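You operate a simulated robot arm through the tools that you are given. There is no shell and no other tool.

You run a simulated robot arm. Do the job below in one go: nothing can be reset, and whatever is moved stays where it is left.

JOB
Seal the plate seam on the lying door, from mark to mark.
Fine: wipe the grime off first, run the bead with no gap, stand the gun back. What is to be rubbed or washed off counts as gone when no trace of it is left.

It is judged by the outcome, as a careful person would: the job done as asked, and still so three seconds after it is handed in. It fails if anything else is knocked over, pushed out of place, dropped, spilled or broken. A push-on lid holds only when it is set on centred and level and pressed home; a screw cap is set on level and turned clockwise until tight.

ROBOT AND FRAMES
A 6-joint arm with a two-finger gripper, fixed in place. Base frame: the origin is at the foot of the arm, x ahead of it, y to its left, z up; the work surface is at about z = 0.85. Units: m, degrees, N and s.
Its first joint turns from -166.0 to 166.0 degrees. Payload 3.43 kg.
The tool frame sits at the grasp point between the pads (the TCP): z along the fingers, y along the line on which they close. The tips reach 0.02 m beyond it. Largest opening 0.19 m; the body of the gripper starts 0.248 m behind the TCP.
Orientation is that of the tool frame in the base frame, as a unit quaternion [w, x, y, z]. With the fingers straight down and closing along the base's y, the tool's x points along the base's -x, its y along +y and its z along -z.

CONTROLS
- The arm moves only by the tool drive_tool. Its argument "targets" is a list of rows, each a list of 3 entries, a list of its own where there are three numbers: the turn, a rotation vector about the base's x, y, z in units of 5 degrees (1.0 is 5 degrees), then the shift along the base's x, y, z in units of 50 mm (1.0 is 50 mm), then the finger opening in m, from 0 to 0.19. In form: [[[wx, wy, wz], [tx, ty, tz], fingers], ...]. A call has 1 to 20 rows; each row shifts and turns the commanded pose from where the row before left it. A call with a number of a shift or a turn outside -1 to 1 is refused whole. A row lasts 0.2 s, in which the tool goes at most 0.05 m and 8.6 degrees; a call with a longer step from one row to the next is refused whole, and so is a gripper value outside its range. Where a pose cannot be reached the arm comes as near as it can. A force on the tool above 40 N (or 10 N above the force at the start of the call, whichever is more), or a blocked arm, ends the call early, and 0.2 s more pass. The fingers move at their own pace (about 0.153 m/s each) and stop on an object; they squeeze with about 33 N. The grip force told is the motor's: it shows also when the fingers shut on nothing. Time passes only in rows, and 0.2 s behind the last, so rows that do not move let the fingers close. The reply holds the time, the measured pose of the TCP, the force on the tool along the base axes, the opening and the grip force, in the units named above and with some noise, with the torque about the TCP (base axes, N m) and any sound that the robot's microphone picked up.
- Cameras (640 x 400 px; columns grow to the right, rows downward): "scene" is fixed at [0.2196, 0.6499, 1.4665]; the picture's right is [-0.97, -0.24, 0.00], its down [-0.07, 0.29, -0.95] and it looks along [0.23, -0.93, -0.30] (base axes); focal length 316 px, centre (320, 200). "wrist" rides on the gripper at [0.07, -0.008, -0.288] in the tool frame; the picture's right is [0.12, 0.99, 0.00], its down [-0.96, 0.11, -0.25] and it looks along [-0.25, 0.03, 0.97] (tool axes); focal length 261 px, centre (320, 200). There is no depth. A picture from a camera that has moved, and an enlarged one, comes with that camera's place and axes in the base frame and with its lens.
- camera(camera): a new picture of that camera. No time passes.
- raise_lower(by): slides the trunk up (or, below 0, down) by that many m; the arm rides with it, the base frame stays. It gives what a move gives, with no picture.
- inspect(camera, box): a new picture of the part [left, top, right, bottom] of that camera's present view, enlarged. No time passes.
- sign_off(): hands the job in; it is judged then, once.

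Places have to be worked out from the pictures, the camera data and where the tool is seen. Open the gripper and draw the arm clear of the work before you hand the job in, unless the task says otherwise.

The tools are called after "Emit:" by a JSON object that holds its "name" and its "arguments". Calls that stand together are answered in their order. drive_tool: Moves the arm, as the interface text tells. Its arguments: {"type":"object","properties":{"targets":{"type":"array","items":{"type":"array"}}},"required":["targets"]} The other tools are called the same way: raise_lower (by) slides the trunk up or down; camera (camera) takes a picture; inspect (camera, box) takes an enlarged picture of a part of a camera's view; sign_off () hands the job in.

At the start:

```text
time: 0.0
tcp_pos: [0.1966, -0.7243, 1.2262]
ee_rot: [0.0, -0.001, 1.0, 0.0]
contact_force: [0.1, -0.4, 0.4]
ft_torque: [0.01, 0.0, 0.0]
grip_width: 0.1897
finger_force: 0.0
trunk travel left (down, up): [-0.325, 0.115]
```

scene: 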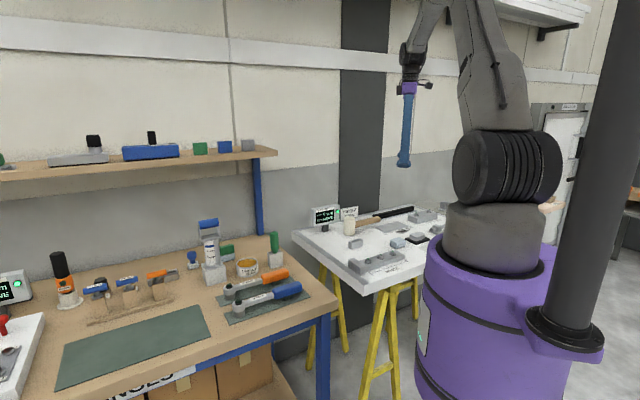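
wrist: 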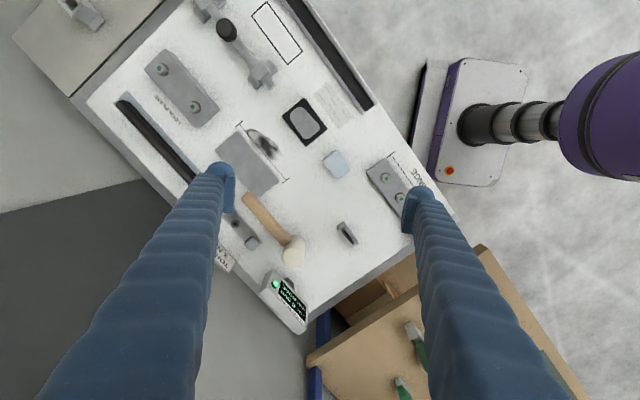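

I start by looking closely at both views to find the door, the seam, the gun and the wiping things.

Emit:
{"name": "inspect", "arguments": {"camera": "wrist", "box": [80, 0, 340, 162]}}

Emit:
{"name": "inspect", "arguments": {"camera": "wrist", "box": [200, 80, 460, 242]}}

Emit:
{"name": "inspect", "arguments": {"camera": "wrist", "box": [200, 180, 460, 342]}}

Emit:
{"name": "inspect", "arguments": {"camera": "scene", "box": [280, 180, 480, 305]}}

Emit:
{"name": "inspect", "arguments": {"camera": "scene", "box": [40, 200, 340, 388]}}

```text
2.46 times, centred on (210, 81) of wrist
camera zoom: at [0.127, -0.7316, 1.5125], right [-0.12, 0.99, 0.0], down [0.96, 0.12, 0.25], along [0.25, 0.03, -0.97], focal length 642 px, centre (591, 493)
```

zoom: 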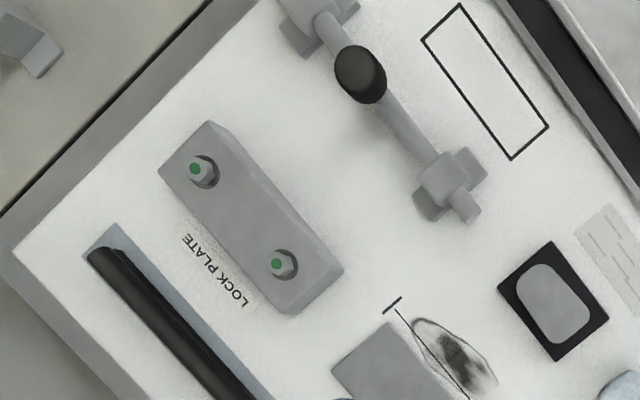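

```text
2.46 times, centred on (330, 161) of wrist
camera zoom: at [0.127, -0.7316, 1.5125], right [-0.12, 0.99, 0.0], down [0.96, 0.12, 0.25], along [0.25, 0.03, -0.97], focal length 642 px, centre (295, 296)
```

zoom: 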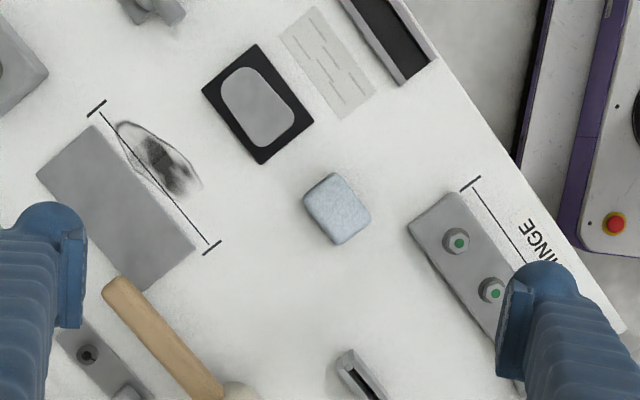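

```text
2.46 times, centred on (330, 261) of wrist
camera zoom: at [0.127, -0.7316, 1.5125], right [-0.12, 0.99, 0.0], down [0.96, 0.12, 0.25], along [0.25, 0.03, -0.97], focal length 642 px, centre (295, 50)
```

zoom: 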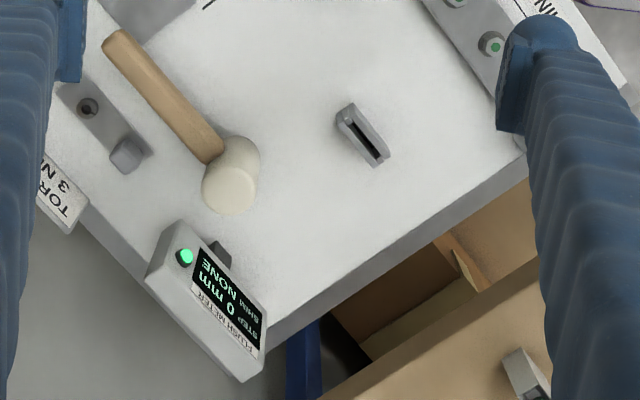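

```text
3.20 times, centred on (380, 242) of scene
camera zoom: at [0.2196, 0.6499, 1.4665], right [-0.97, -0.24, 0.0], down [-0.07, 0.29, -0.95], along [0.23, -0.93, -0.3], focal length 1013 px, centre (128, 64)
```

zoom: 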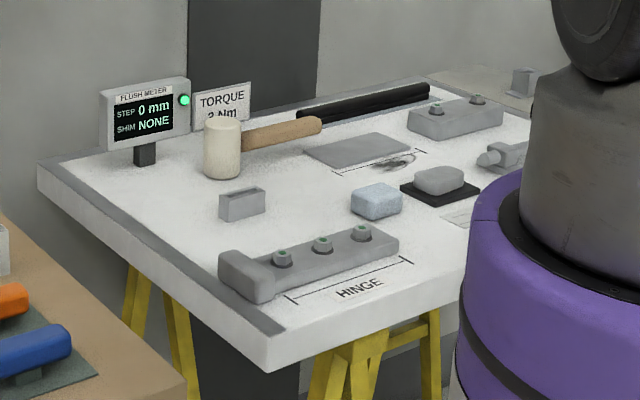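

```text
2.13 times, centred on (190, 294) of scene
camera zoom: at [0.2196, 0.6499, 1.4665], right [-0.97, -0.24, 0.0], down [-0.07, 0.29, -0.95], along [0.23, -0.93, -0.3], focal length 674 px, centre (597, 0)
```

zoom: 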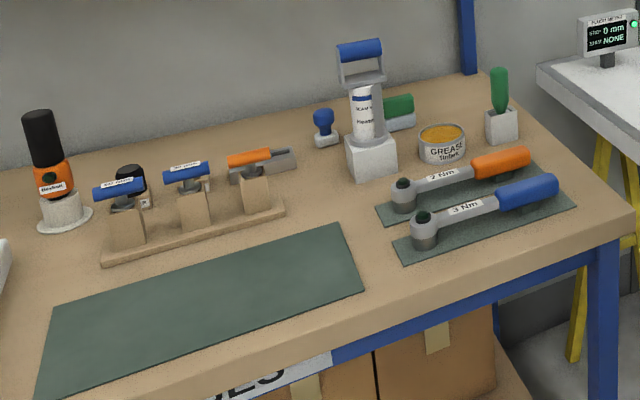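

The gun seems to be the tall tool in a block on the bench, and the grimy seam lies beside the flat grey plate. I enlarge further to read labels and shapes.

Emit:
{"name": "inspect", "arguments": {"camera": "scene", "box": [170, 205, 310, 292]}}

Emit:
{"name": "inspect", "arguments": {"camera": "scene", "box": [40, 240, 190, 334]}}

Emit:
{"name": "inspect", "arguments": {"camera": "scene", "box": [360, 200, 460, 262]}}

Emit:
{"name": "inspect", "arguments": {"camera": "wrist", "box": [210, 90, 350, 178]}}

Emit:
{"name": "inspect", "arguments": {"camera": "scene", "box": [0, 120, 280, 295]}}

```text
4.57 times, centred on (240, 248) of scene
camera zoom: at [0.2196, 0.6499, 1.4665], right [-0.97, -0.24, 0.0], down [-0.07, 0.29, -0.95], along [0.23, -0.93, -0.3], focal length 1447 px, centre (686, -22)
```

zoom: 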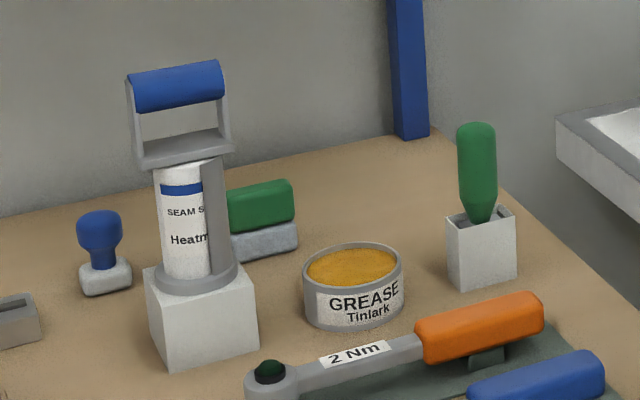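

```text
4.26 times, centred on (115, 287) of scene
camera zoom: at [0.2196, 0.6499, 1.4665], right [-0.97, -0.24, 0.0], down [-0.07, 0.29, -0.95], along [0.23, -0.93, -0.3], focal length 1347 px, centre (1192, -170)
```

zoom: 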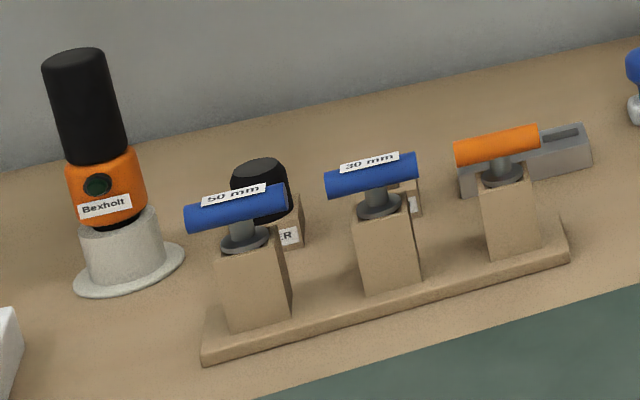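

```text
6.40 times, centred on (410, 231) of scene
camera zoom: at [0.2196, 0.6499, 1.4665], right [-0.97, -0.24, 0.0], down [-0.07, 0.29, -0.95], along [0.23, -0.93, -0.3], focal length 2026 px, centre (-256, 2)
```

zoom: 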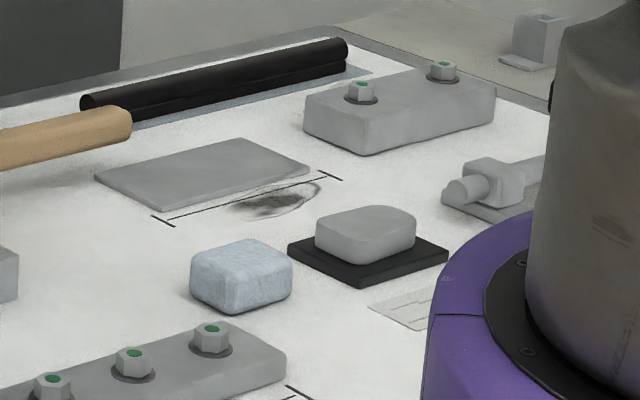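

```text
4.55 times, centred on (280, 134) of wrist
camera zoom: at [0.127, -0.7316, 1.5125], right [-0.12, 0.99, 0.0], down [0.96, 0.12, 0.25], along [0.25, 0.03, -0.97], focal length 1185 px, centre (502, 500)
```

zoom: 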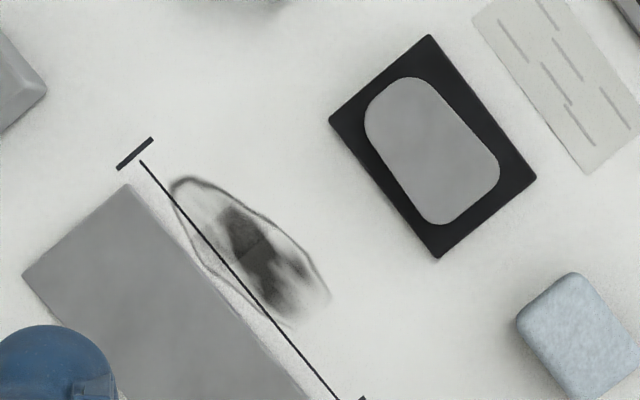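

```text
2.29 times, centred on (140, 208) of scene
camera zoom: at [0.2196, 0.6499, 1.4665], right [-0.97, -0.24, 0.0], down [-0.07, 0.29, -0.95], along [0.23, -0.93, -0.3], focal length 724 px, centre (731, 183)
```

zoom: 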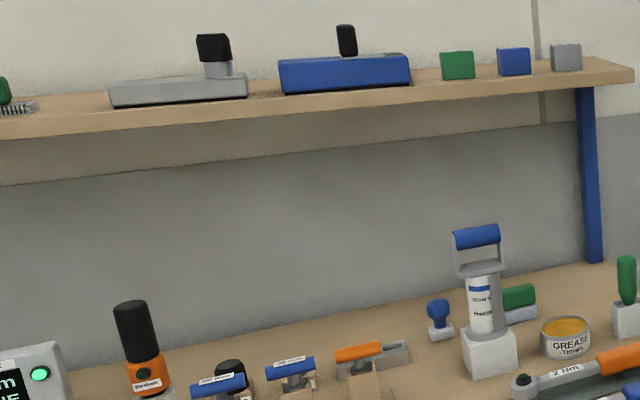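

The grime lies around (0.17, -0.87) on the door at z ≈ 0.85, a light-blue block at about (0.20, -0.69), and a grey lump on a black mat at (0.11, -0.77). I lower the arm a bit for a closer wrist view of these.

Emit:
{"name": "drive_tool", "arguments": {"targets": [[[0, 0, 0], [-0.3, -0.3, -0.75], 0.19], [[0, 0, 0], [-0.3, -0.3, -0.75], 0.19], [[0, 0, 0], [-0.3, -0.3, -0.75], 0.19], [[0, 0, 0], [-0.3, -0.3, -0.75], 0.19]]}}

Emit:
{"name": "camera", "arguments": {"camera": "wrist"}}

Emit:
{"name": "camera", "arguments": {"camera": "scene"}}

```text
time: 1.0
tcp_pos: [0.1369, -0.7839, 1.0751]
ee_rot: [0.0, -0.001, 1.0, 0.0]
contact_force: [0.0, -0.1, 0.3]
ft_torque: [0.06, -0.01, 0.03]
grip_width: 0.1901
finger_force: 0.1
trunk travel left (down, up): [-0.325, 0.115]
```

```text
taken
camera wrist: at [0.0678, -0.7923, 1.3625], right [-0.12, 0.99, 0.0], down [0.96, 0.12, 0.25], along [0.25, 0.03, -0.97], focal length 261 px, centre (320, 200)
```

wrist: 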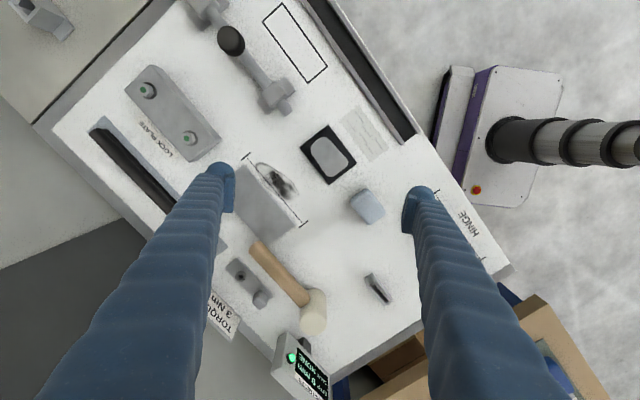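

```text
taken
```

scene: 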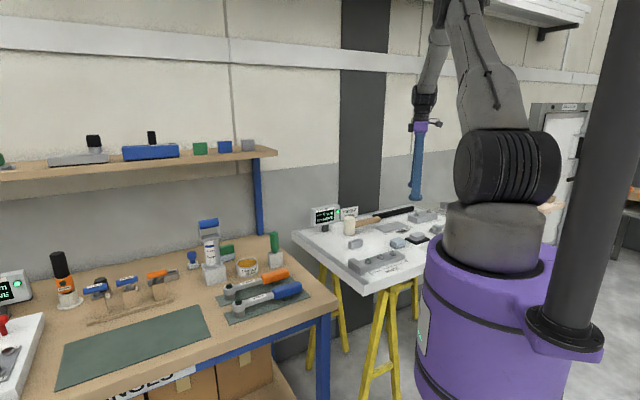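

Closer now; I enlarge the seam area, the block and the lump.

Emit:
{"name": "inspect", "arguments": {"camera": "wrist", "box": [220, 130, 340, 205]}}

Emit:
{"name": "inspect", "arguments": {"camera": "wrist", "box": [290, 95, 430, 182]}}

Emit:
{"name": "inspect", "arguments": {"camera": "wrist", "box": [290, 150, 430, 237]}}

Emit:
{"name": "inspect", "arguments": {"camera": "wrist", "box": [90, 0, 350, 162]}}

```text
5.33 times, centred on (280, 168) of wrist
camera zoom: at [0.0678, -0.7923, 1.3625], right [-0.12, 0.99, 0.0], down [0.96, 0.12, 0.25], along [0.25, 0.03, -0.97], focal length 1390 px, centre (533, 373)
```

zoom: 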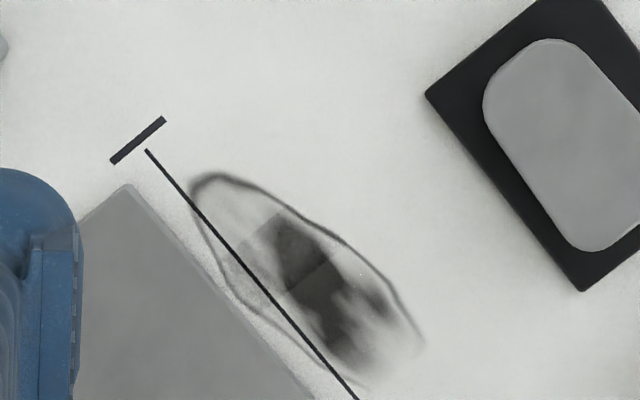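

```text
4.57 times, centred on (360, 138) of wrist
camera zoom: at [0.0678, -0.7923, 1.3625], right [-0.12, 0.99, 0.0], down [0.96, 0.12, 0.25], along [0.25, 0.03, -0.97], focal length 1192 px, centre (137, 481)
```

zoom: 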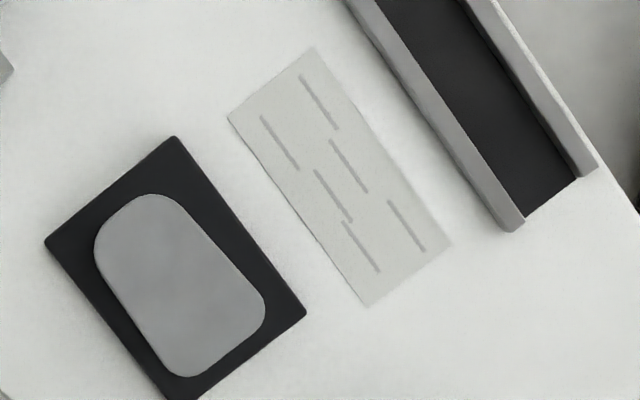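

```text
4.57 times, centred on (360, 194) of wrist
camera zoom: at [0.0678, -0.7923, 1.3625], right [-0.12, 0.99, 0.0], down [0.96, 0.12, 0.25], along [0.25, 0.03, -0.97], focal length 1192 px, centre (137, 230)
```

zoom: 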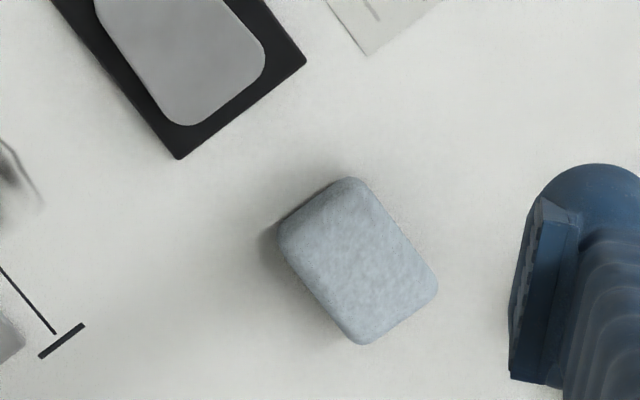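

```text
2.46 times, centred on (220, 81) of wrist
camera zoom: at [0.0678, -0.7923, 1.3625], right [-0.12, 0.99, 0.0], down [0.96, 0.12, 0.25], along [0.25, 0.03, -0.97], focal length 642 px, centre (566, 493)
```

zoom: 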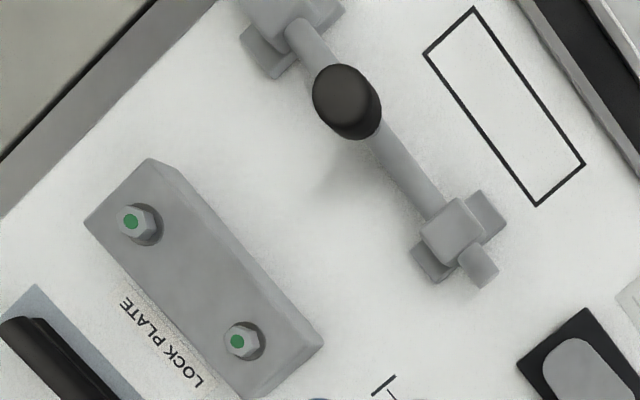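

The light-blue textured pad looks like the wiping cloth/sponge near the grime. Next I raise and swing over to the bench to view the gun from above.

Emit:
{"name": "drive_tool", "arguments": {"targets": [[[0, 0, 0], [0, 0, 0.9], 0.19], [[0, 0, 0], [0, 0, 0.9], 0.19], [[0, 0, 0], [0.6, 0.67, 0.2], 0.19], [[0, 0, 0], [0.6, 0.67, 0.2], 0.19], [[0, 0, 0], [0.6, 0.67, 0.2], 0.19], [[0, 0, 0], [0.6, 0.67, 0.2], 0.19], [[0, 0, 0], [0.6, 0.67, 0.1], 0.19], [[0, 0, 0], [0.6, 0.67, 0.1], 0.19], [[0, 0, 0], [0.6, 0.67, 0], 0.19], [[0, 0, 0], [0.6, 0.67, 0], 0.19], [[0, 0, 0], [0.6, 0.67, 0], 0.19], [[0, 0, 0], [0.6, 0.67, 0], 0.19], [[0, 0, 0], [0.6, 0.67, 0], 0.19], [[0, 0, 0], [0.6, 0.67, 0], 0.19], [[0, 0, 0], [0.6, 0.67, 0], 0.19], [[0, 0, 0], [0.6, 0.67, 0], 0.19]]}}

Emit:
{"name": "camera", "arguments": {"camera": "wrist"}}

Emit:
{"name": "camera", "arguments": {"camera": "scene"}}

```text
time: 4.4
tcp_pos: [0.556, -0.315, 1.2159]
ee_rot: [0.0, 0.0, 1.0, 0.0]
contact_force: [0.3, 0.0, -0.7]
ft_torque: [-0.03, 0.07, 0.02]
grip_width: 0.1899
finger_force: 0.1
trunk travel left (down, up): [-0.325, 0.115]
```

```text
taken
camera wrist: at [0.4871, -0.3231, 1.5027], right [-0.12, 0.99, 0.0], down [0.96, 0.12, 0.25], along [0.24, 0.03, -0.97], focal length 261 px, centre (320, 200)
```

wrist: 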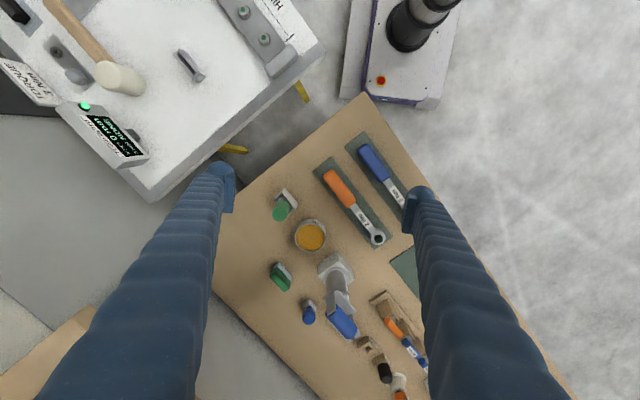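

```text
taken
```

scene: 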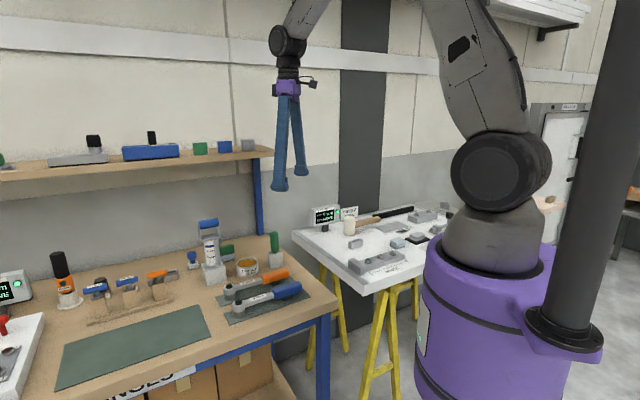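

The gun stands in a block near (0.8, -0.24). I enlarge this region.

Emit:
{"name": "inspect", "arguments": {"camera": "wrist", "box": [250, 220, 420, 326]}}

Emit:
{"name": "inspect", "arguments": {"camera": "wrist", "box": [300, 245, 380, 295]}}

Emit:
{"name": "inspect", "arguments": {"camera": "wrist", "box": [300, 290, 380, 340]}}

Emit:
{"name": "inspect", "arguments": {"camera": "scene", "box": [175, 205, 255, 300]}}

```text
3.76 times, centred on (335, 273) of wrist
camera zoom: at [0.4871, -0.3231, 1.5027], right [-0.12, 0.99, 0.0], down [0.96, 0.12, 0.25], along [0.24, 0.03, -0.97], focal length 981 px, centre (264, -75)
```

zoom: 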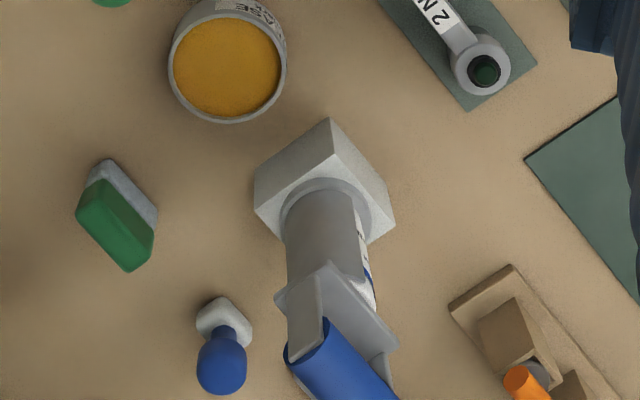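

```text
8.00 times, centred on (340, 270) of wrist
camera zoom: at [0.4871, -0.3231, 1.5027], right [-0.12, 0.99, 0.0], down [0.96, 0.12, 0.25], along [0.24, 0.03, -0.97], focal length 2085 px, centre (160, -360)
```

zoom: 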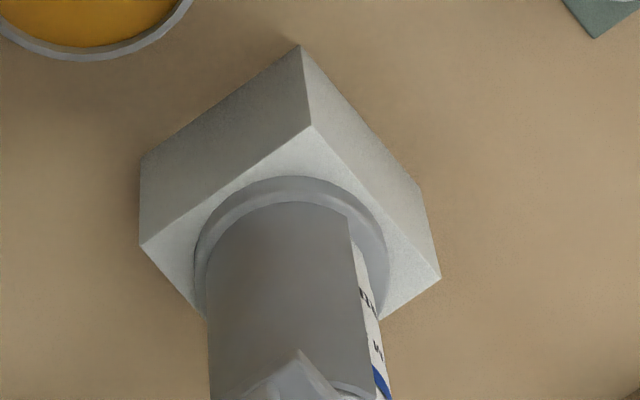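

```text
8.00 times, centred on (340, 315) of wrist
camera zoom: at [0.4871, -0.3231, 1.5027], right [-0.12, 0.99, 0.0], down [0.96, 0.12, 0.25], along [0.24, 0.03, -0.97], focal length 2085 px, centre (160, -720)
```

zoom: 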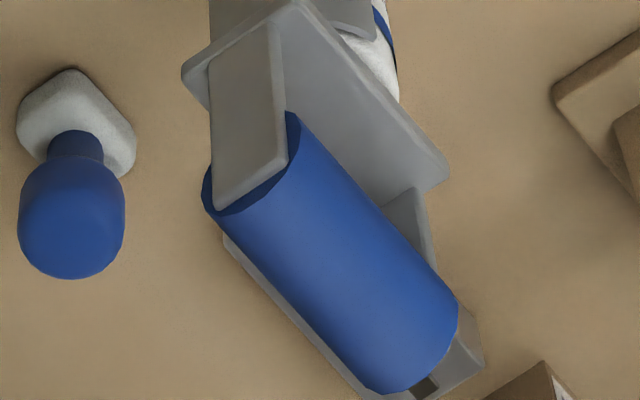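

```text
4.21 times, centred on (215, 252) of scene
camera zoom: at [0.2196, 0.6499, 1.4665], right [-0.97, -0.24, 0.0], down [-0.07, 0.29, -0.95], along [0.23, -0.93, -0.3], focal length 1333 px, centre (762, -21)
```

zoom: 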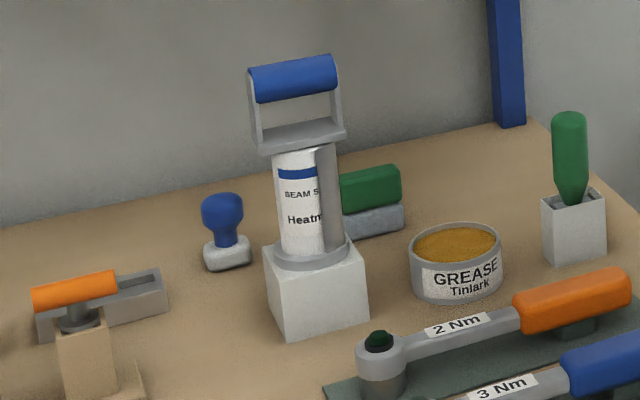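

The gun's bar handle runs along about 45° in the base frame, centred near (0.847, -0.234). I zoom on the other possible wiping tools to be certain which one is the wiper.

Emit:
{"name": "inspect", "arguments": {"camera": "wrist", "box": [262, 255, 302, 295]}}

Emit:
{"name": "inspect", "arguments": {"camera": "wrist", "box": [292, 290, 332, 330]}}

Emit:
{"name": "inspect", "arguments": {"camera": "scene", "box": [180, 230, 240, 270]}}

Emit:
{"name": "inspect", "arguments": {"camera": "scene", "box": [385, 225, 425, 252]}}

Emit:
{"name": "inspect", "arguments": {"camera": "scene", "box": [0, 260, 120, 400]}}

```text
10.00 times, centred on (282, 275) of wrist
camera zoom: at [0.4871, -0.3231, 1.5027], right [-0.12, 0.99, 0.0], down [0.96, 0.12, 0.25], along [0.24, 0.03, -0.97], focal length 2606 px, centre (700, -550)
```

zoom: 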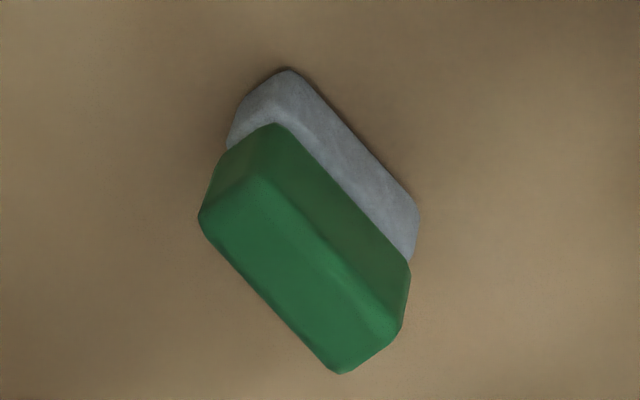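

```text
10.00 times, centred on (312, 310) of wrist
camera zoom: at [0.4871, -0.3231, 1.5027], right [-0.12, 0.99, 0.0], down [0.96, 0.12, 0.25], along [0.24, 0.03, -0.97], focal length 2606 px, centre (400, -900)
```

zoom: 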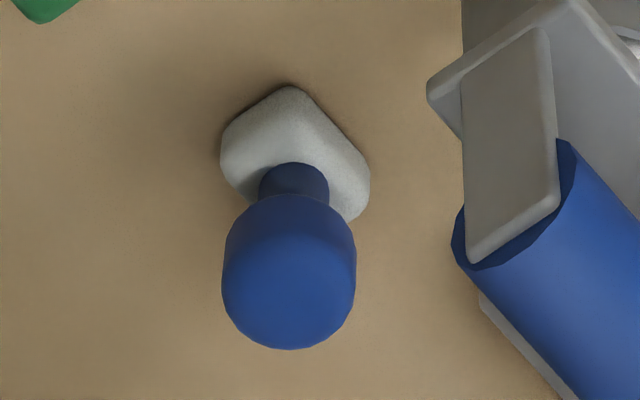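

```text
10.00 times, centred on (210, 250) of scene
camera zoom: at [0.2196, 0.6499, 1.4665], right [-0.97, -0.24, 0.0], down [-0.07, 0.29, -0.95], along [0.23, -0.93, -0.3], focal length 3165 px, centre (1420, -300)
```

zoom: 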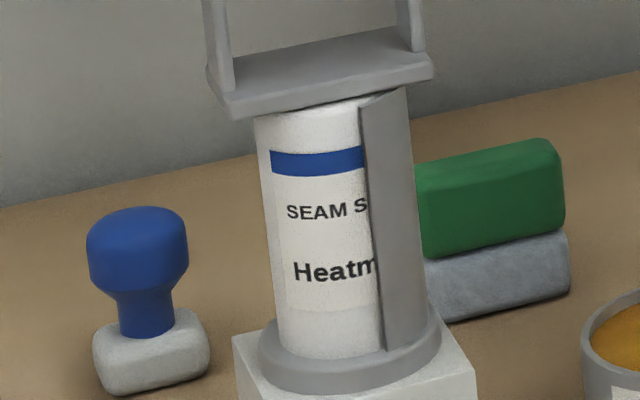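

```text
14.81 times, centred on (405, 238) of scene
camera zoom: at [0.2196, 0.6499, 1.4665], right [-0.97, -0.24, 0.0], down [-0.07, 0.29, -0.95], along [0.23, -0.93, -0.3], focal length 4689 px, centre (-939, -370)
```

zoom: 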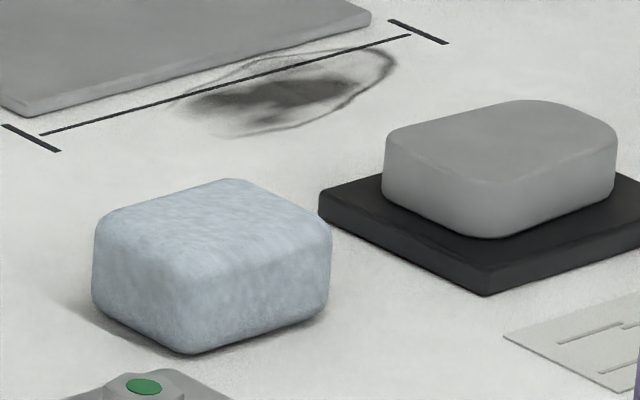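

```text
2.86 times, centred on (60, 330) of scene
camera zoom: at [0.2196, 0.6499, 1.4665], right [-0.97, -0.24, 0.0], down [-0.07, 0.29, -0.95], along [0.23, -0.93, -0.3], focal length 904 px, centre (1063, -171)
```

zoom: 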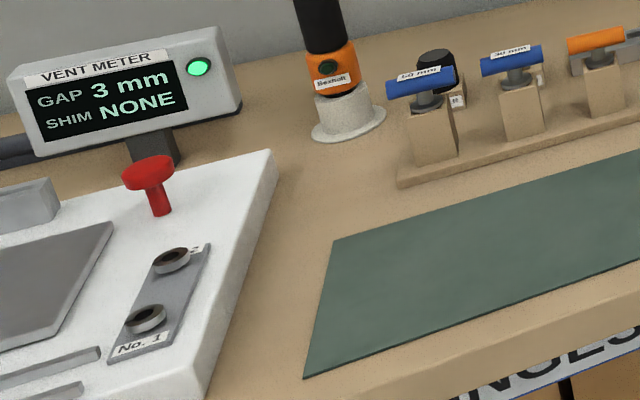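

The light-blue fibrous pad on the door, lying clear and close to the seam, is the wipe I will use. I swing back over it while turning the tool +45° so the fingers close across its short side, and narrow the fingers.

Emit:
{"name": "drive_tool", "arguments": {"targets": [[[0, 0, 0.75], [-0.598, -0.613, 0], 0.15], [[0, 0, 0.75], [-0.598, -0.613, 0], 0.12], [[0, 0, 0.75], [-0.598, -0.613, 0], 0.1], [[0, 0, 0.75], [-0.598, -0.613, 0], 0.1], [[0, 0, 0.75], [-0.598, -0.613, -0.4], 0.1], [[0, 0, 0.75], [-0.598, -0.613, -0.4], 0.1], [[0, 0, 0.75], [-0.598, -0.613, -0.4], 0.1], [[0, 0, 0.75], [-0.598, -0.613, -0.4], 0.1], [[0, 0, 0.75], [-0.598, -0.613, -0.4], 0.1], [[0, 0, 0.75], [-0.598, -0.613, -0.4], 0.1], [[0, 0, 0.75], [-0.598, -0.613, -0.4], 0.1], [[0, 0, 0.75], [-0.598, -0.613, -0.4], 0.1], [[0, 0, 0], [0, 0, 0], 0.1]]}}

Emit:
{"name": "camera", "arguments": {"camera": "wrist"}}

Emit:
{"name": "camera", "arguments": {"camera": "scene"}}

```text
time: 7.2
tcp_pos: [0.1987, -0.683, 1.057]
ee_rot: [0.0, -0.383, 0.924, 0.0]
contact_force: [-0.2, 0.1, -1.4]
ft_torque: [0.04, 0.03, 0.0]
grip_width: 0.0996
finger_force: 0.0
trunk travel left (down, up): [-0.325, 0.115]
```

```text
taken
camera wrist: at [0.1567, -0.7378, 1.3434], right [-0.79, 0.62, 0.0], down [0.6, 0.76, 0.25], along [0.15, 0.2, -0.97], focal length 261 px, centre (320, 200)
```

wrist: 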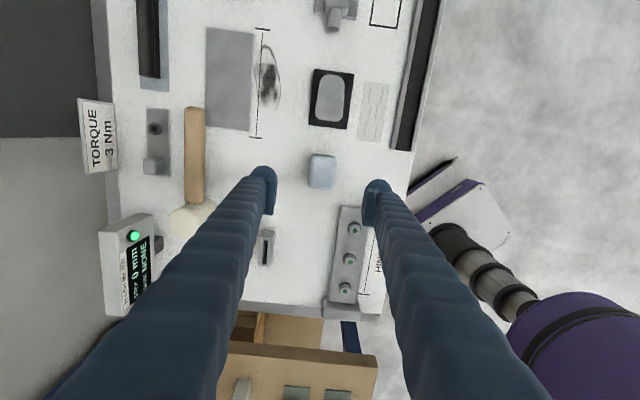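

```text
taken
```

scene: 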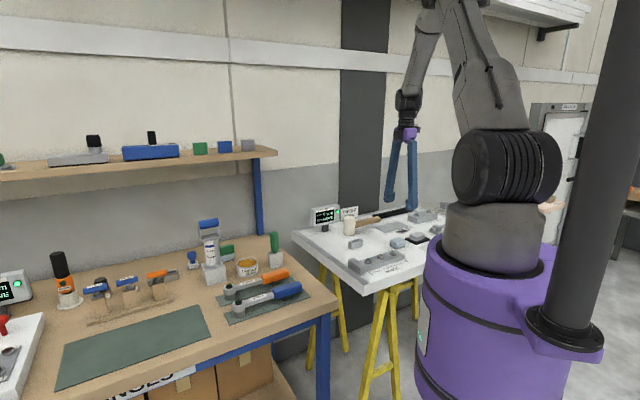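

The view is now square with the door. I zoom on the pad to fix its centre, and on the seam again.

Emit:
{"name": "inspect", "arguments": {"camera": "wrist", "box": [280, 145, 360, 195]}}

Emit:
{"name": "inspect", "arguments": {"camera": "wrist", "box": [190, 10, 350, 110]}}

Emit:
{"name": "inspect", "arguments": {"camera": "wrist", "box": [190, 70, 350, 170]}}

```text
8.00 times, centred on (320, 170) of wrist
camera zoom: at [0.1567, -0.7378, 1.3434], right [-0.79, 0.62, 0.0], down [0.6, 0.76, 0.25], along [0.15, 0.2, -0.97], focal length 2085 px, centre (320, 440)
```

zoom: 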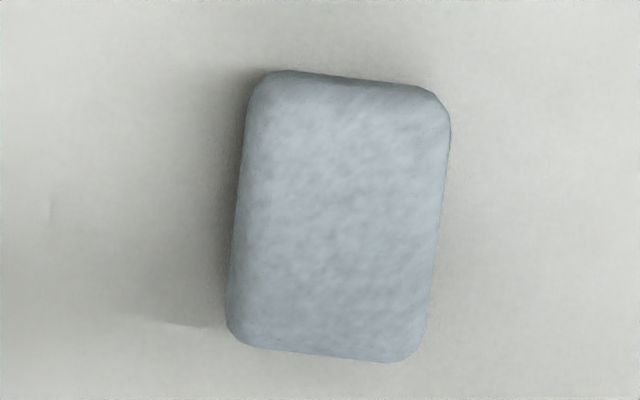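

```text
4.00 times, centred on (270, 60) of wrist
camera zoom: at [0.1567, -0.7378, 1.3434], right [-0.79, 0.62, 0.0], down [0.6, 0.76, 0.25], along [0.15, 0.2, -0.97], focal length 1043 px, centre (520, 760)
```

zoom: 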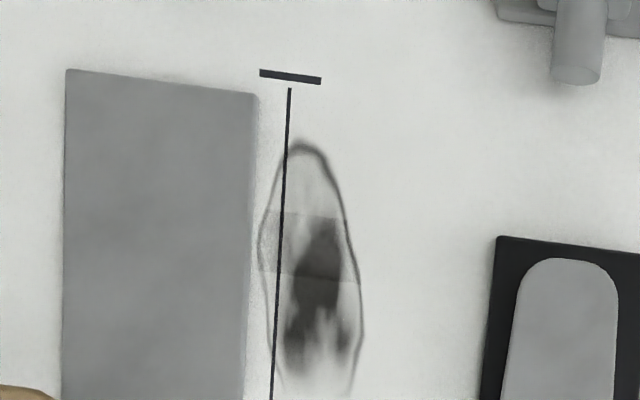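

```text
4.00 times, centred on (270, 120) of wrist
camera zoom: at [0.1567, -0.7378, 1.3434], right [-0.79, 0.62, 0.0], down [0.6, 0.76, 0.25], along [0.15, 0.2, -0.97], focal length 1043 px, centre (520, 520)
```

zoom: 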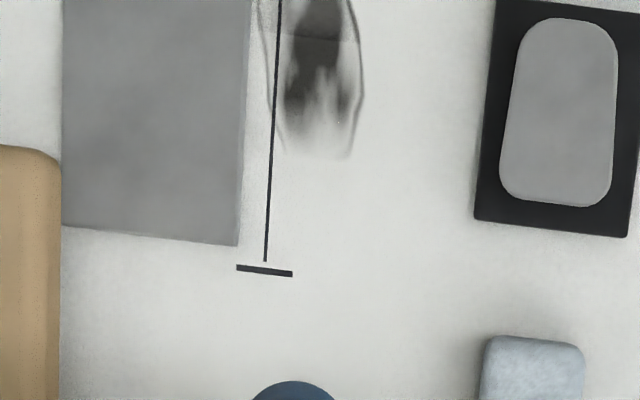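

The pad centre is about (0.196, -0.681), roughly 0.043 × 0.06 m and ~0.027 high, aligned with the tool. I centre over it and descend with the tips to about 1 cm above the door.

Emit:
{"name": "drive_tool", "arguments": {"targets": [[[0, 0, 0], [-0.09, 0.03, -0.85], 0.1], [[0, 0, 0], [0, 0, -0.85], 0.1], [[0, 0, 0], [0, 0, -0.8], 0.1], [[0, 0, 0], [0, 0, -0.6], 0.1], [[0, 0, 0], [0, 0, -0.2], 0.1], [[0, 0, 0], [0, 0, 0], 0.1]]}}

Emit:
{"name": "inspect", "arguments": {"camera": "scene", "box": [370, 190, 450, 260]}}

Emit:
{"name": "inspect", "arguments": {"camera": "wrist", "box": [240, 120, 400, 220]}}

```text
time: 8.6
tcp_pos: [0.1928, -0.6809, 0.8893]
ee_rot: [0.0, -0.383, 0.924, 0.0]
contact_force: [-0.3, 0.1, -0.1]
ft_torque: [-0.01, 0.01, -0.01]
grip_width: 0.0999
finger_force: 0.1
trunk travel left (down, up): [-0.325, 0.115]
```

```text
5.71 times, centred on (410, 225) of scene
camera zoom: at [0.2196, 0.6499, 1.4665], right [-0.97, -0.24, 0.0], down [-0.07, 0.29, -0.95], along [0.23, -0.93, -0.3], focal length 1809 px, centre (-194, 57)
```

zoom: 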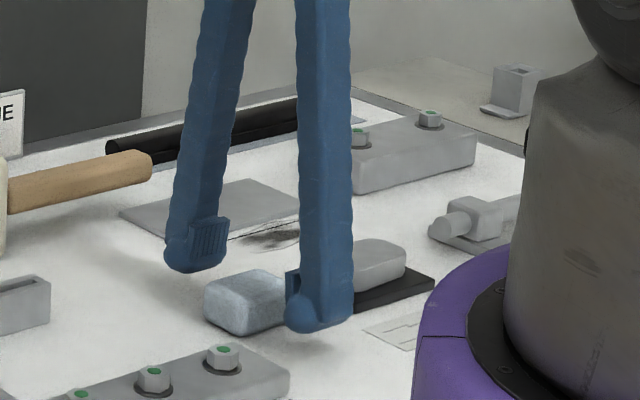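

```text
4.00 times, centred on (320, 170) of wrist
camera zoom: at [0.1501, -0.7354, 1.1762], right [-0.79, 0.62, 0.0], down [0.6, 0.76, 0.25], along [0.15, 0.19, -0.97], focal length 1043 px, centre (320, 320)
```

zoom: 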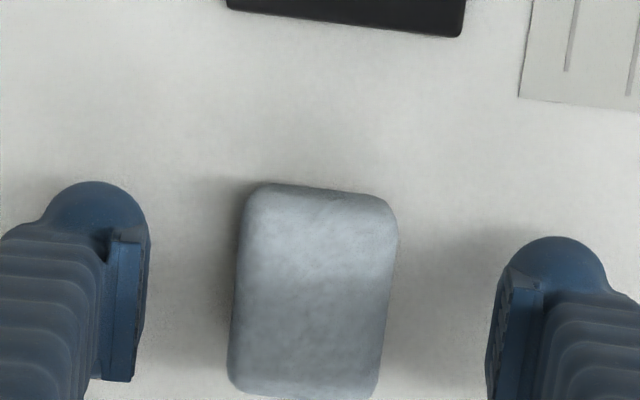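

The pad sits centred between the fingers. I go down another 9 mm and close.

Emit:
{"name": "drive_tool", "arguments": {"targets": [[[0, 0, 0], [0, 0, -0.18], 0.1], [[0, 0, 0], [0, 0, 0], 0.06], [[0, 0, 0], [0, 0, 0], 0.03], [[0, 0, 0], [0, 0, 0], 0.03], [[0, 0, 0], [0, 0, 0], 0.03]]}}

Emit:
{"name": "inspect", "arguments": {"camera": "scene", "box": [370, 190, 450, 260]}}

Emit:
{"name": "inspect", "arguments": {"camera": "wrist", "box": [240, 120, 400, 220]}}

```text
time: 9.8
tcp_pos: [0.1921, -0.6814, 0.8815]
ee_rot: [0.0, -0.382, 0.924, -0.001]
contact_force: [-0.7, -0.6, 1.6]
ft_torque: [-0.04, 0.01, -0.02]
grip_width: 0.0443
finger_force: 32.9
trunk travel left (down, up): [-0.325, 0.115]
```

```text
5.71 times, centred on (410, 225) of scene
camera zoom: at [0.2196, 0.6499, 1.4665], right [-0.97, -0.24, 0.0], down [-0.07, 0.29, -0.95], along [0.23, -0.93, -0.3], focal length 1809 px, centre (-194, 57)
```

zoom: 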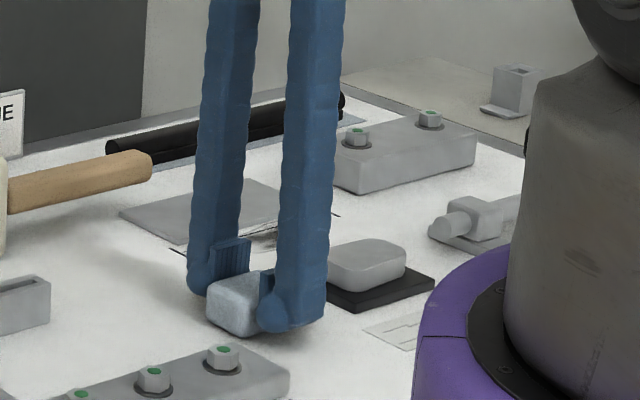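

```text
4.00 times, centred on (320, 170) of wrist
camera zoom: at [0.1502, -0.7354, 1.1683], right [-0.79, 0.62, 0.0], down [0.6, 0.76, 0.25], along [0.15, 0.19, -0.97], focal length 1043 px, centre (320, 320)
```

zoom: 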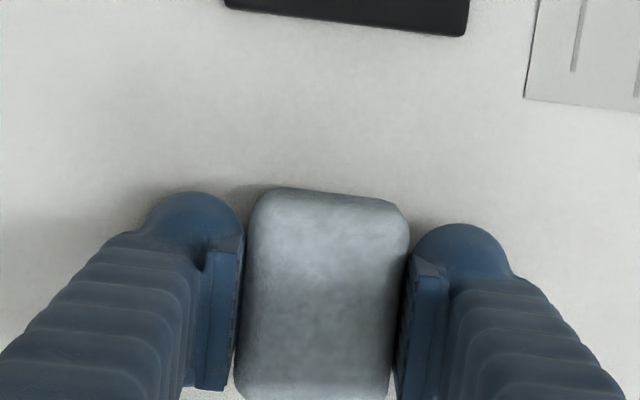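

The pad is held (opening 0.044, pad bottom ≈ 30 mm below TCP). I lift it and carry it above the start of the grime, staying a few mm above the door.

Emit:
{"name": "drive_tool", "arguments": {"targets": [[[0, 0, 0], [0, 0, 0.9], 0.03], [[0, 0, 0], [0, 0, 0.9], 0.03], [[0, 0, 0], [-0.203, -0.828, 0], 0.03], [[0, 0, 0], [-0.203, -0.828, 0], 0.03], [[0, 0, 0], [-0.203, -0.828, 0], 0.03], [[0, 0, 0], [-0.203, -0.828, 0], 0.03], [[0, 0, 0], [-0.203, -0.828, 0], 0.03], [[0, 0, 0], [0, 0, -0.8], 0.03], [[0, 0, 0], [0, 0, -0.6], 0.03], [[0, 0, 0], [0, 0, 0], 0.03]]}}

Emit:
{"name": "inspect", "arguments": {"camera": "scene", "box": [360, 190, 440, 240]}}

Emit:
{"name": "camera", "arguments": {"camera": "wrist"}}

```text
time: 12.0
tcp_pos: [0.1417, -0.8881, 0.9031]
ee_rot: [0.0, -0.383, 0.924, 0.0]
contact_force: [0.1, -0.1, -0.8]
ft_torque: [0.02, -0.01, -0.02]
grip_width: 0.0444
finger_force: 33.3
trunk travel left (down, up): [-0.325, 0.115]
```

```text
8.00 times, centred on (400, 215) of scene
camera zoom: at [0.2196, 0.6499, 1.4665], right [-0.97, -0.24, 0.0], down [-0.07, 0.29, -0.95], along [0.23, -0.93, -0.3], focal length 2532 px, centre (-320, 80)
```

zoom: 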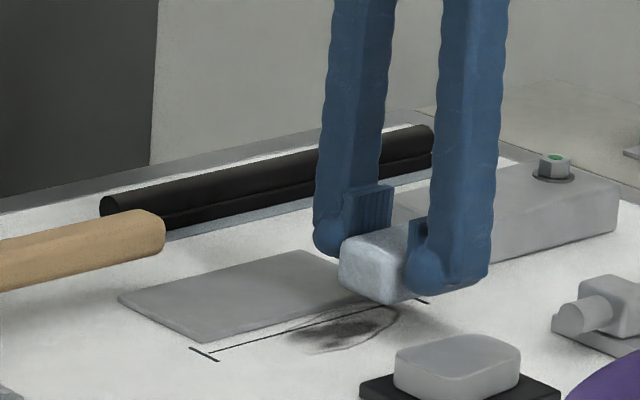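

```text
taken
camera wrist: at [0.0986, -0.9428, 1.1896], right [-0.79, 0.62, 0.0], down [0.6, 0.76, 0.25], along [0.15, 0.19, -0.97], focal length 261 px, centre (320, 200)
```

wrist: 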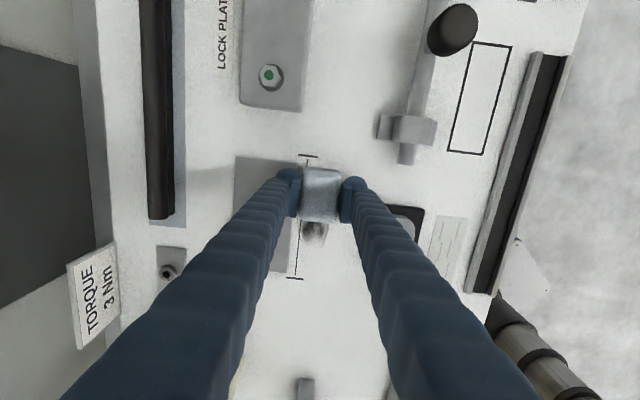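

TCP is at about s≈0.039, n≈0.020 in seam coordinates. I lower to light contact, watching the force.

Emit:
{"name": "drive_tool", "arguments": {"targets": [[[0, 0, 0], [0, 0, -0.35], 0.03], [[0, 0, 0], [0, 0, -0.08], 0.03], [[0, 0, 0], [0, 0, -0.02], 0.03], [[0, 0, 0], [0, 0, 0], 0.03]]}}

```text
time: 13.0
tcp_pos: [0.1416, -0.8879, 0.8805]
ee_rot: [-0.001, -0.383, 0.924, 0.0]
contact_force: [1.1, 1.4, 21.1]
ft_torque: [0.17, -0.01, 0.0]
grip_width: 0.0444
finger_force: 33.2
trunk travel left (down, up): [-0.325, 0.115]
```

Contact at 21 N; I ease off slightly, then start the first stroke along the seam.

Emit:
{"name": "drive_tool", "arguments": {"targets": [[[0, 0, 0], [0, 0, 0.015], 0.03], [[0, 0, 0], [0, 0, 0], 0.03]]}}

```text
time: 13.6
tcp_pos: [0.1428, -0.8885, 0.88]
ee_rot: [-0.001, -0.382, 0.924, -0.001]
contact_force: [2.4, -1.3, 20.4]
ft_torque: [-0.07, -0.04, 0.0]
grip_width: 0.0445
finger_force: 32.8
trunk travel left (down, up): [-0.325, 0.115]
```

Emit:
{"name": "drive_tool", "arguments": {"targets": [[[0, 0, 0], [0, 0, 0.03], 0.03], [[0, 0, 0], [0, 0, 0], 0.03]]}}

```text
time: 14.2
tcp_pos: [0.1418, -0.8874, 0.8806]
ee_rot: [0.001, -0.383, 0.924, 0.0]
contact_force: [2.9, -3.2, 7.4]
ft_torque: [-0.18, -0.05, 0.05]
grip_width: 0.0444
finger_force: 33.2
trunk travel left (down, up): [-0.325, 0.115]
```

Force is 7 N now. I stroke along the seam direction about 72 mm and check.

Emit:
{"name": "drive_tool", "arguments": {"targets": [[[0, 0, 0], [0.17, 0.17, 0], 0.03], [[0, 0, 0], [0.17, 0.17, 0], 0.03], [[0, 0, 0], [0.17, 0.17, 0], 0.03], [[0, 0, 0], [0.17, 0.17, 0], 0.03], [[0, 0, 0], [0.17, 0.17, 0], 0.03], [[0, 0, 0], [0.17, 0.17, 0], 0.03], [[0, 0, 0], [0, 0, 0], 0.03]]}}

Emit:
{"name": "inspect", "arguments": {"camera": "scene", "box": [360, 190, 440, 240]}}

Emit:
{"name": "inspect", "arguments": {"camera": "wrist", "box": [260, 60, 420, 220]}}

```text
time: 15.8
tcp_pos: [0.1924, -0.8362, 0.881]
ee_rot: [0.0, -0.383, 0.924, 0.0]
contact_force: [-0.3, 0.4, 6.4]
ft_torque: [-0.02, 0.0, -0.02]
grip_width: 0.0447
finger_force: 33.4
trunk travel left (down, up): [-0.325, 0.115]
```

```text
8.00 times, centred on (400, 215) of scene
camera zoom: at [0.2196, 0.6499, 1.4665], right [-0.97, -0.24, 0.0], down [-0.07, 0.29, -0.95], along [0.23, -0.93, -0.3], focal length 2532 px, centre (-320, 80)
```

zoom: 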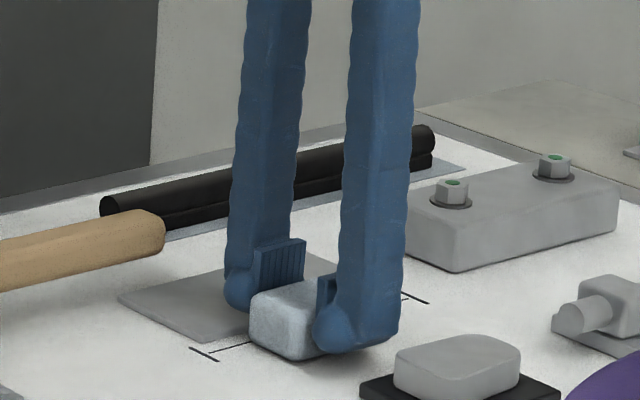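

```text
2.50 times, centred on (340, 140) of wrist
camera zoom: at [0.1505, -0.8911, 1.1679], right [-0.79, 0.62, 0.0], down [0.6, 0.76, 0.25], along [0.15, 0.2, -0.97], focal length 652 px, centre (270, 350)
```

zoom: 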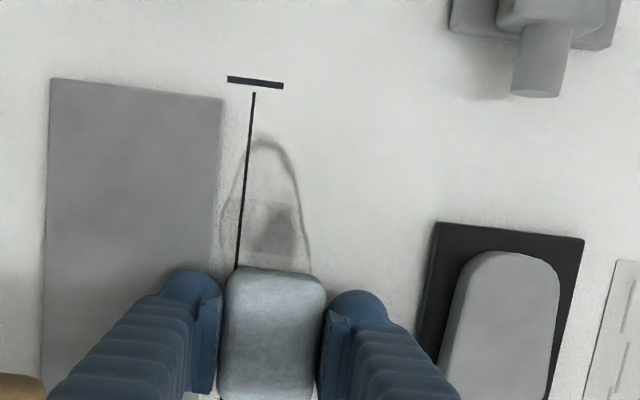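

The grime is fading under the pad. I shift 6 mm toward the plate and stroke back and forth.

Emit:
{"name": "drive_tool", "arguments": {"targets": [[[0, 0, 0], [0.085, -0.085, 0], 0.03], [[0, 0, 0], [-0.165, -0.165, 0], 0.03], [[0, 0, 0], [-0.165, -0.165, 0], 0.03], [[0, 0, 0], [-0.165, -0.165, 0], 0.03], [[0, 0, 0], [-0.165, -0.165, 0], 0.03], [[0, 0, 0], [-0.165, -0.165, 0], 0.03], [[0, 0, 0], [-0.165, -0.165, 0], 0.03], [[0, 0, 0], [-0.165, -0.165, 0], 0.03], [[0, 0, 0], [0.165, 0.165, 0], 0.03], [[0, 0, 0], [0.165, 0.165, 0], 0.03], [[0, 0, 0], [0.165, 0.165, 0], 0.03], [[0, 0, 0], [0.165, 0.165, 0], 0.03], [[0, 0, 0], [0.165, 0.165, 0], 0.03], [[0, 0, 0], [0.165, 0.165, 0], 0.03], [[0, 0, 0], [0.165, 0.165, 0], 0.03], [[0, 0, 0], [0, 0, 0], 0.03]]}}

Emit:
{"name": "inspect", "arguments": {"camera": "wrist", "box": [260, 60, 420, 220]}}

```text
time: 19.2
tcp_pos: [0.1972, -0.8415, 0.8813]
ee_rot: [-0.001, -0.383, 0.924, 0.0]
contact_force: [0.1, 0.5, -0.3]
ft_torque: [-0.05, 0.02, -0.01]
grip_width: 0.0445
finger_force: 33.5
trunk travel left (down, up): [-0.325, 0.115]
```

```text
2.50 times, centred on (340, 140) of wrist
camera zoom: at [0.1543, -0.8967, 1.1687], right [-0.79, 0.62, 0.0], down [0.6, 0.76, 0.25], along [0.15, 0.19, -0.97], focal length 652 px, centre (270, 350)
```

zoom: 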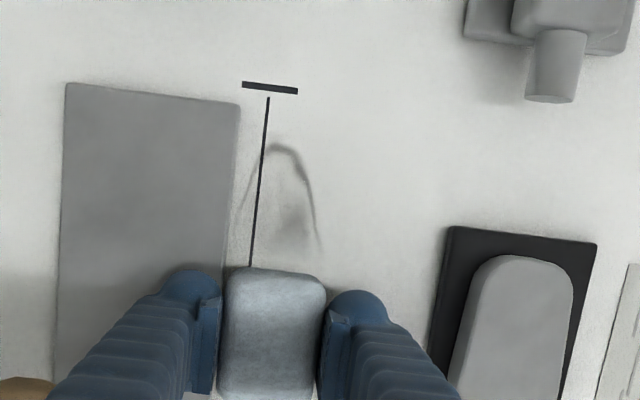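

Fading further, but the contact force dropped to about zero, so I press 1 mm deeper and do longer strokes, the return stroke shifted away from the plate.

Emit:
{"name": "drive_tool", "arguments": {"targets": [[[0, 0, 0], [0, 0, -0.025], 0.03], [[0, 0, 0], [-0.174, -0.174, 0], 0.03], [[0, 0, 0], [-0.174, -0.174, 0], 0.03], [[0, 0, 0], [-0.174, -0.174, 0], 0.03], [[0, 0, 0], [-0.174, -0.174, 0], 0.03], [[0, 0, 0], [-0.174, -0.174, 0], 0.03], [[0, 0, 0], [-0.174, -0.174, 0], 0.03], [[0, 0, 0], [-0.174, -0.174, 0], 0.03], [[0, 0, 0], [-0.17, 0.17, 0], 0.03], [[0, 0, 0], [0.174, 0.174, 0], 0.03], [[0, 0, 0], [0.174, 0.174, 0], 0.03], [[0, 0, 0], [0.174, 0.174, 0], 0.03], [[0, 0, 0], [0.174, 0.174, 0], 0.03], [[0, 0, 0], [0.174, 0.174, 0], 0.03], [[0, 0, 0], [0.174, 0.174, 0], 0.03], [[0, 0, 0], [0.174, 0.174, 0], 0.03], [[0, 0, 0], [0, 0, 0], 0.03]]}}

Emit:
{"name": "inspect", "arguments": {"camera": "wrist", "box": [260, 60, 420, 220]}}

```text
time: 22.8
tcp_pos: [0.1885, -0.832, 0.8816]
ee_rot: [0.0, -0.383, 0.924, 0.001]
contact_force: [-2.1, -1.1, 7.8]
ft_torque: [-0.02, 0.03, 0.0]
grip_width: 0.0445
finger_force: 32.7
trunk travel left (down, up): [-0.325, 0.115]
```

```text
2.50 times, centred on (340, 140) of wrist
camera zoom: at [0.1462, -0.8869, 1.1678], right [-0.79, 0.62, 0.0], down [0.6, 0.76, 0.25], along [0.15, 0.19, -0.97], focal length 652 px, centre (270, 350)
```

zoom: 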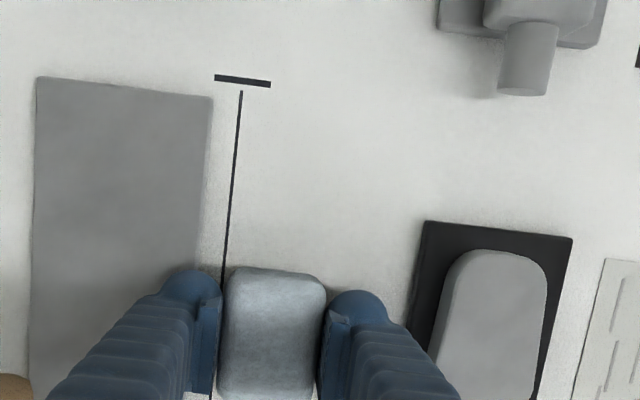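

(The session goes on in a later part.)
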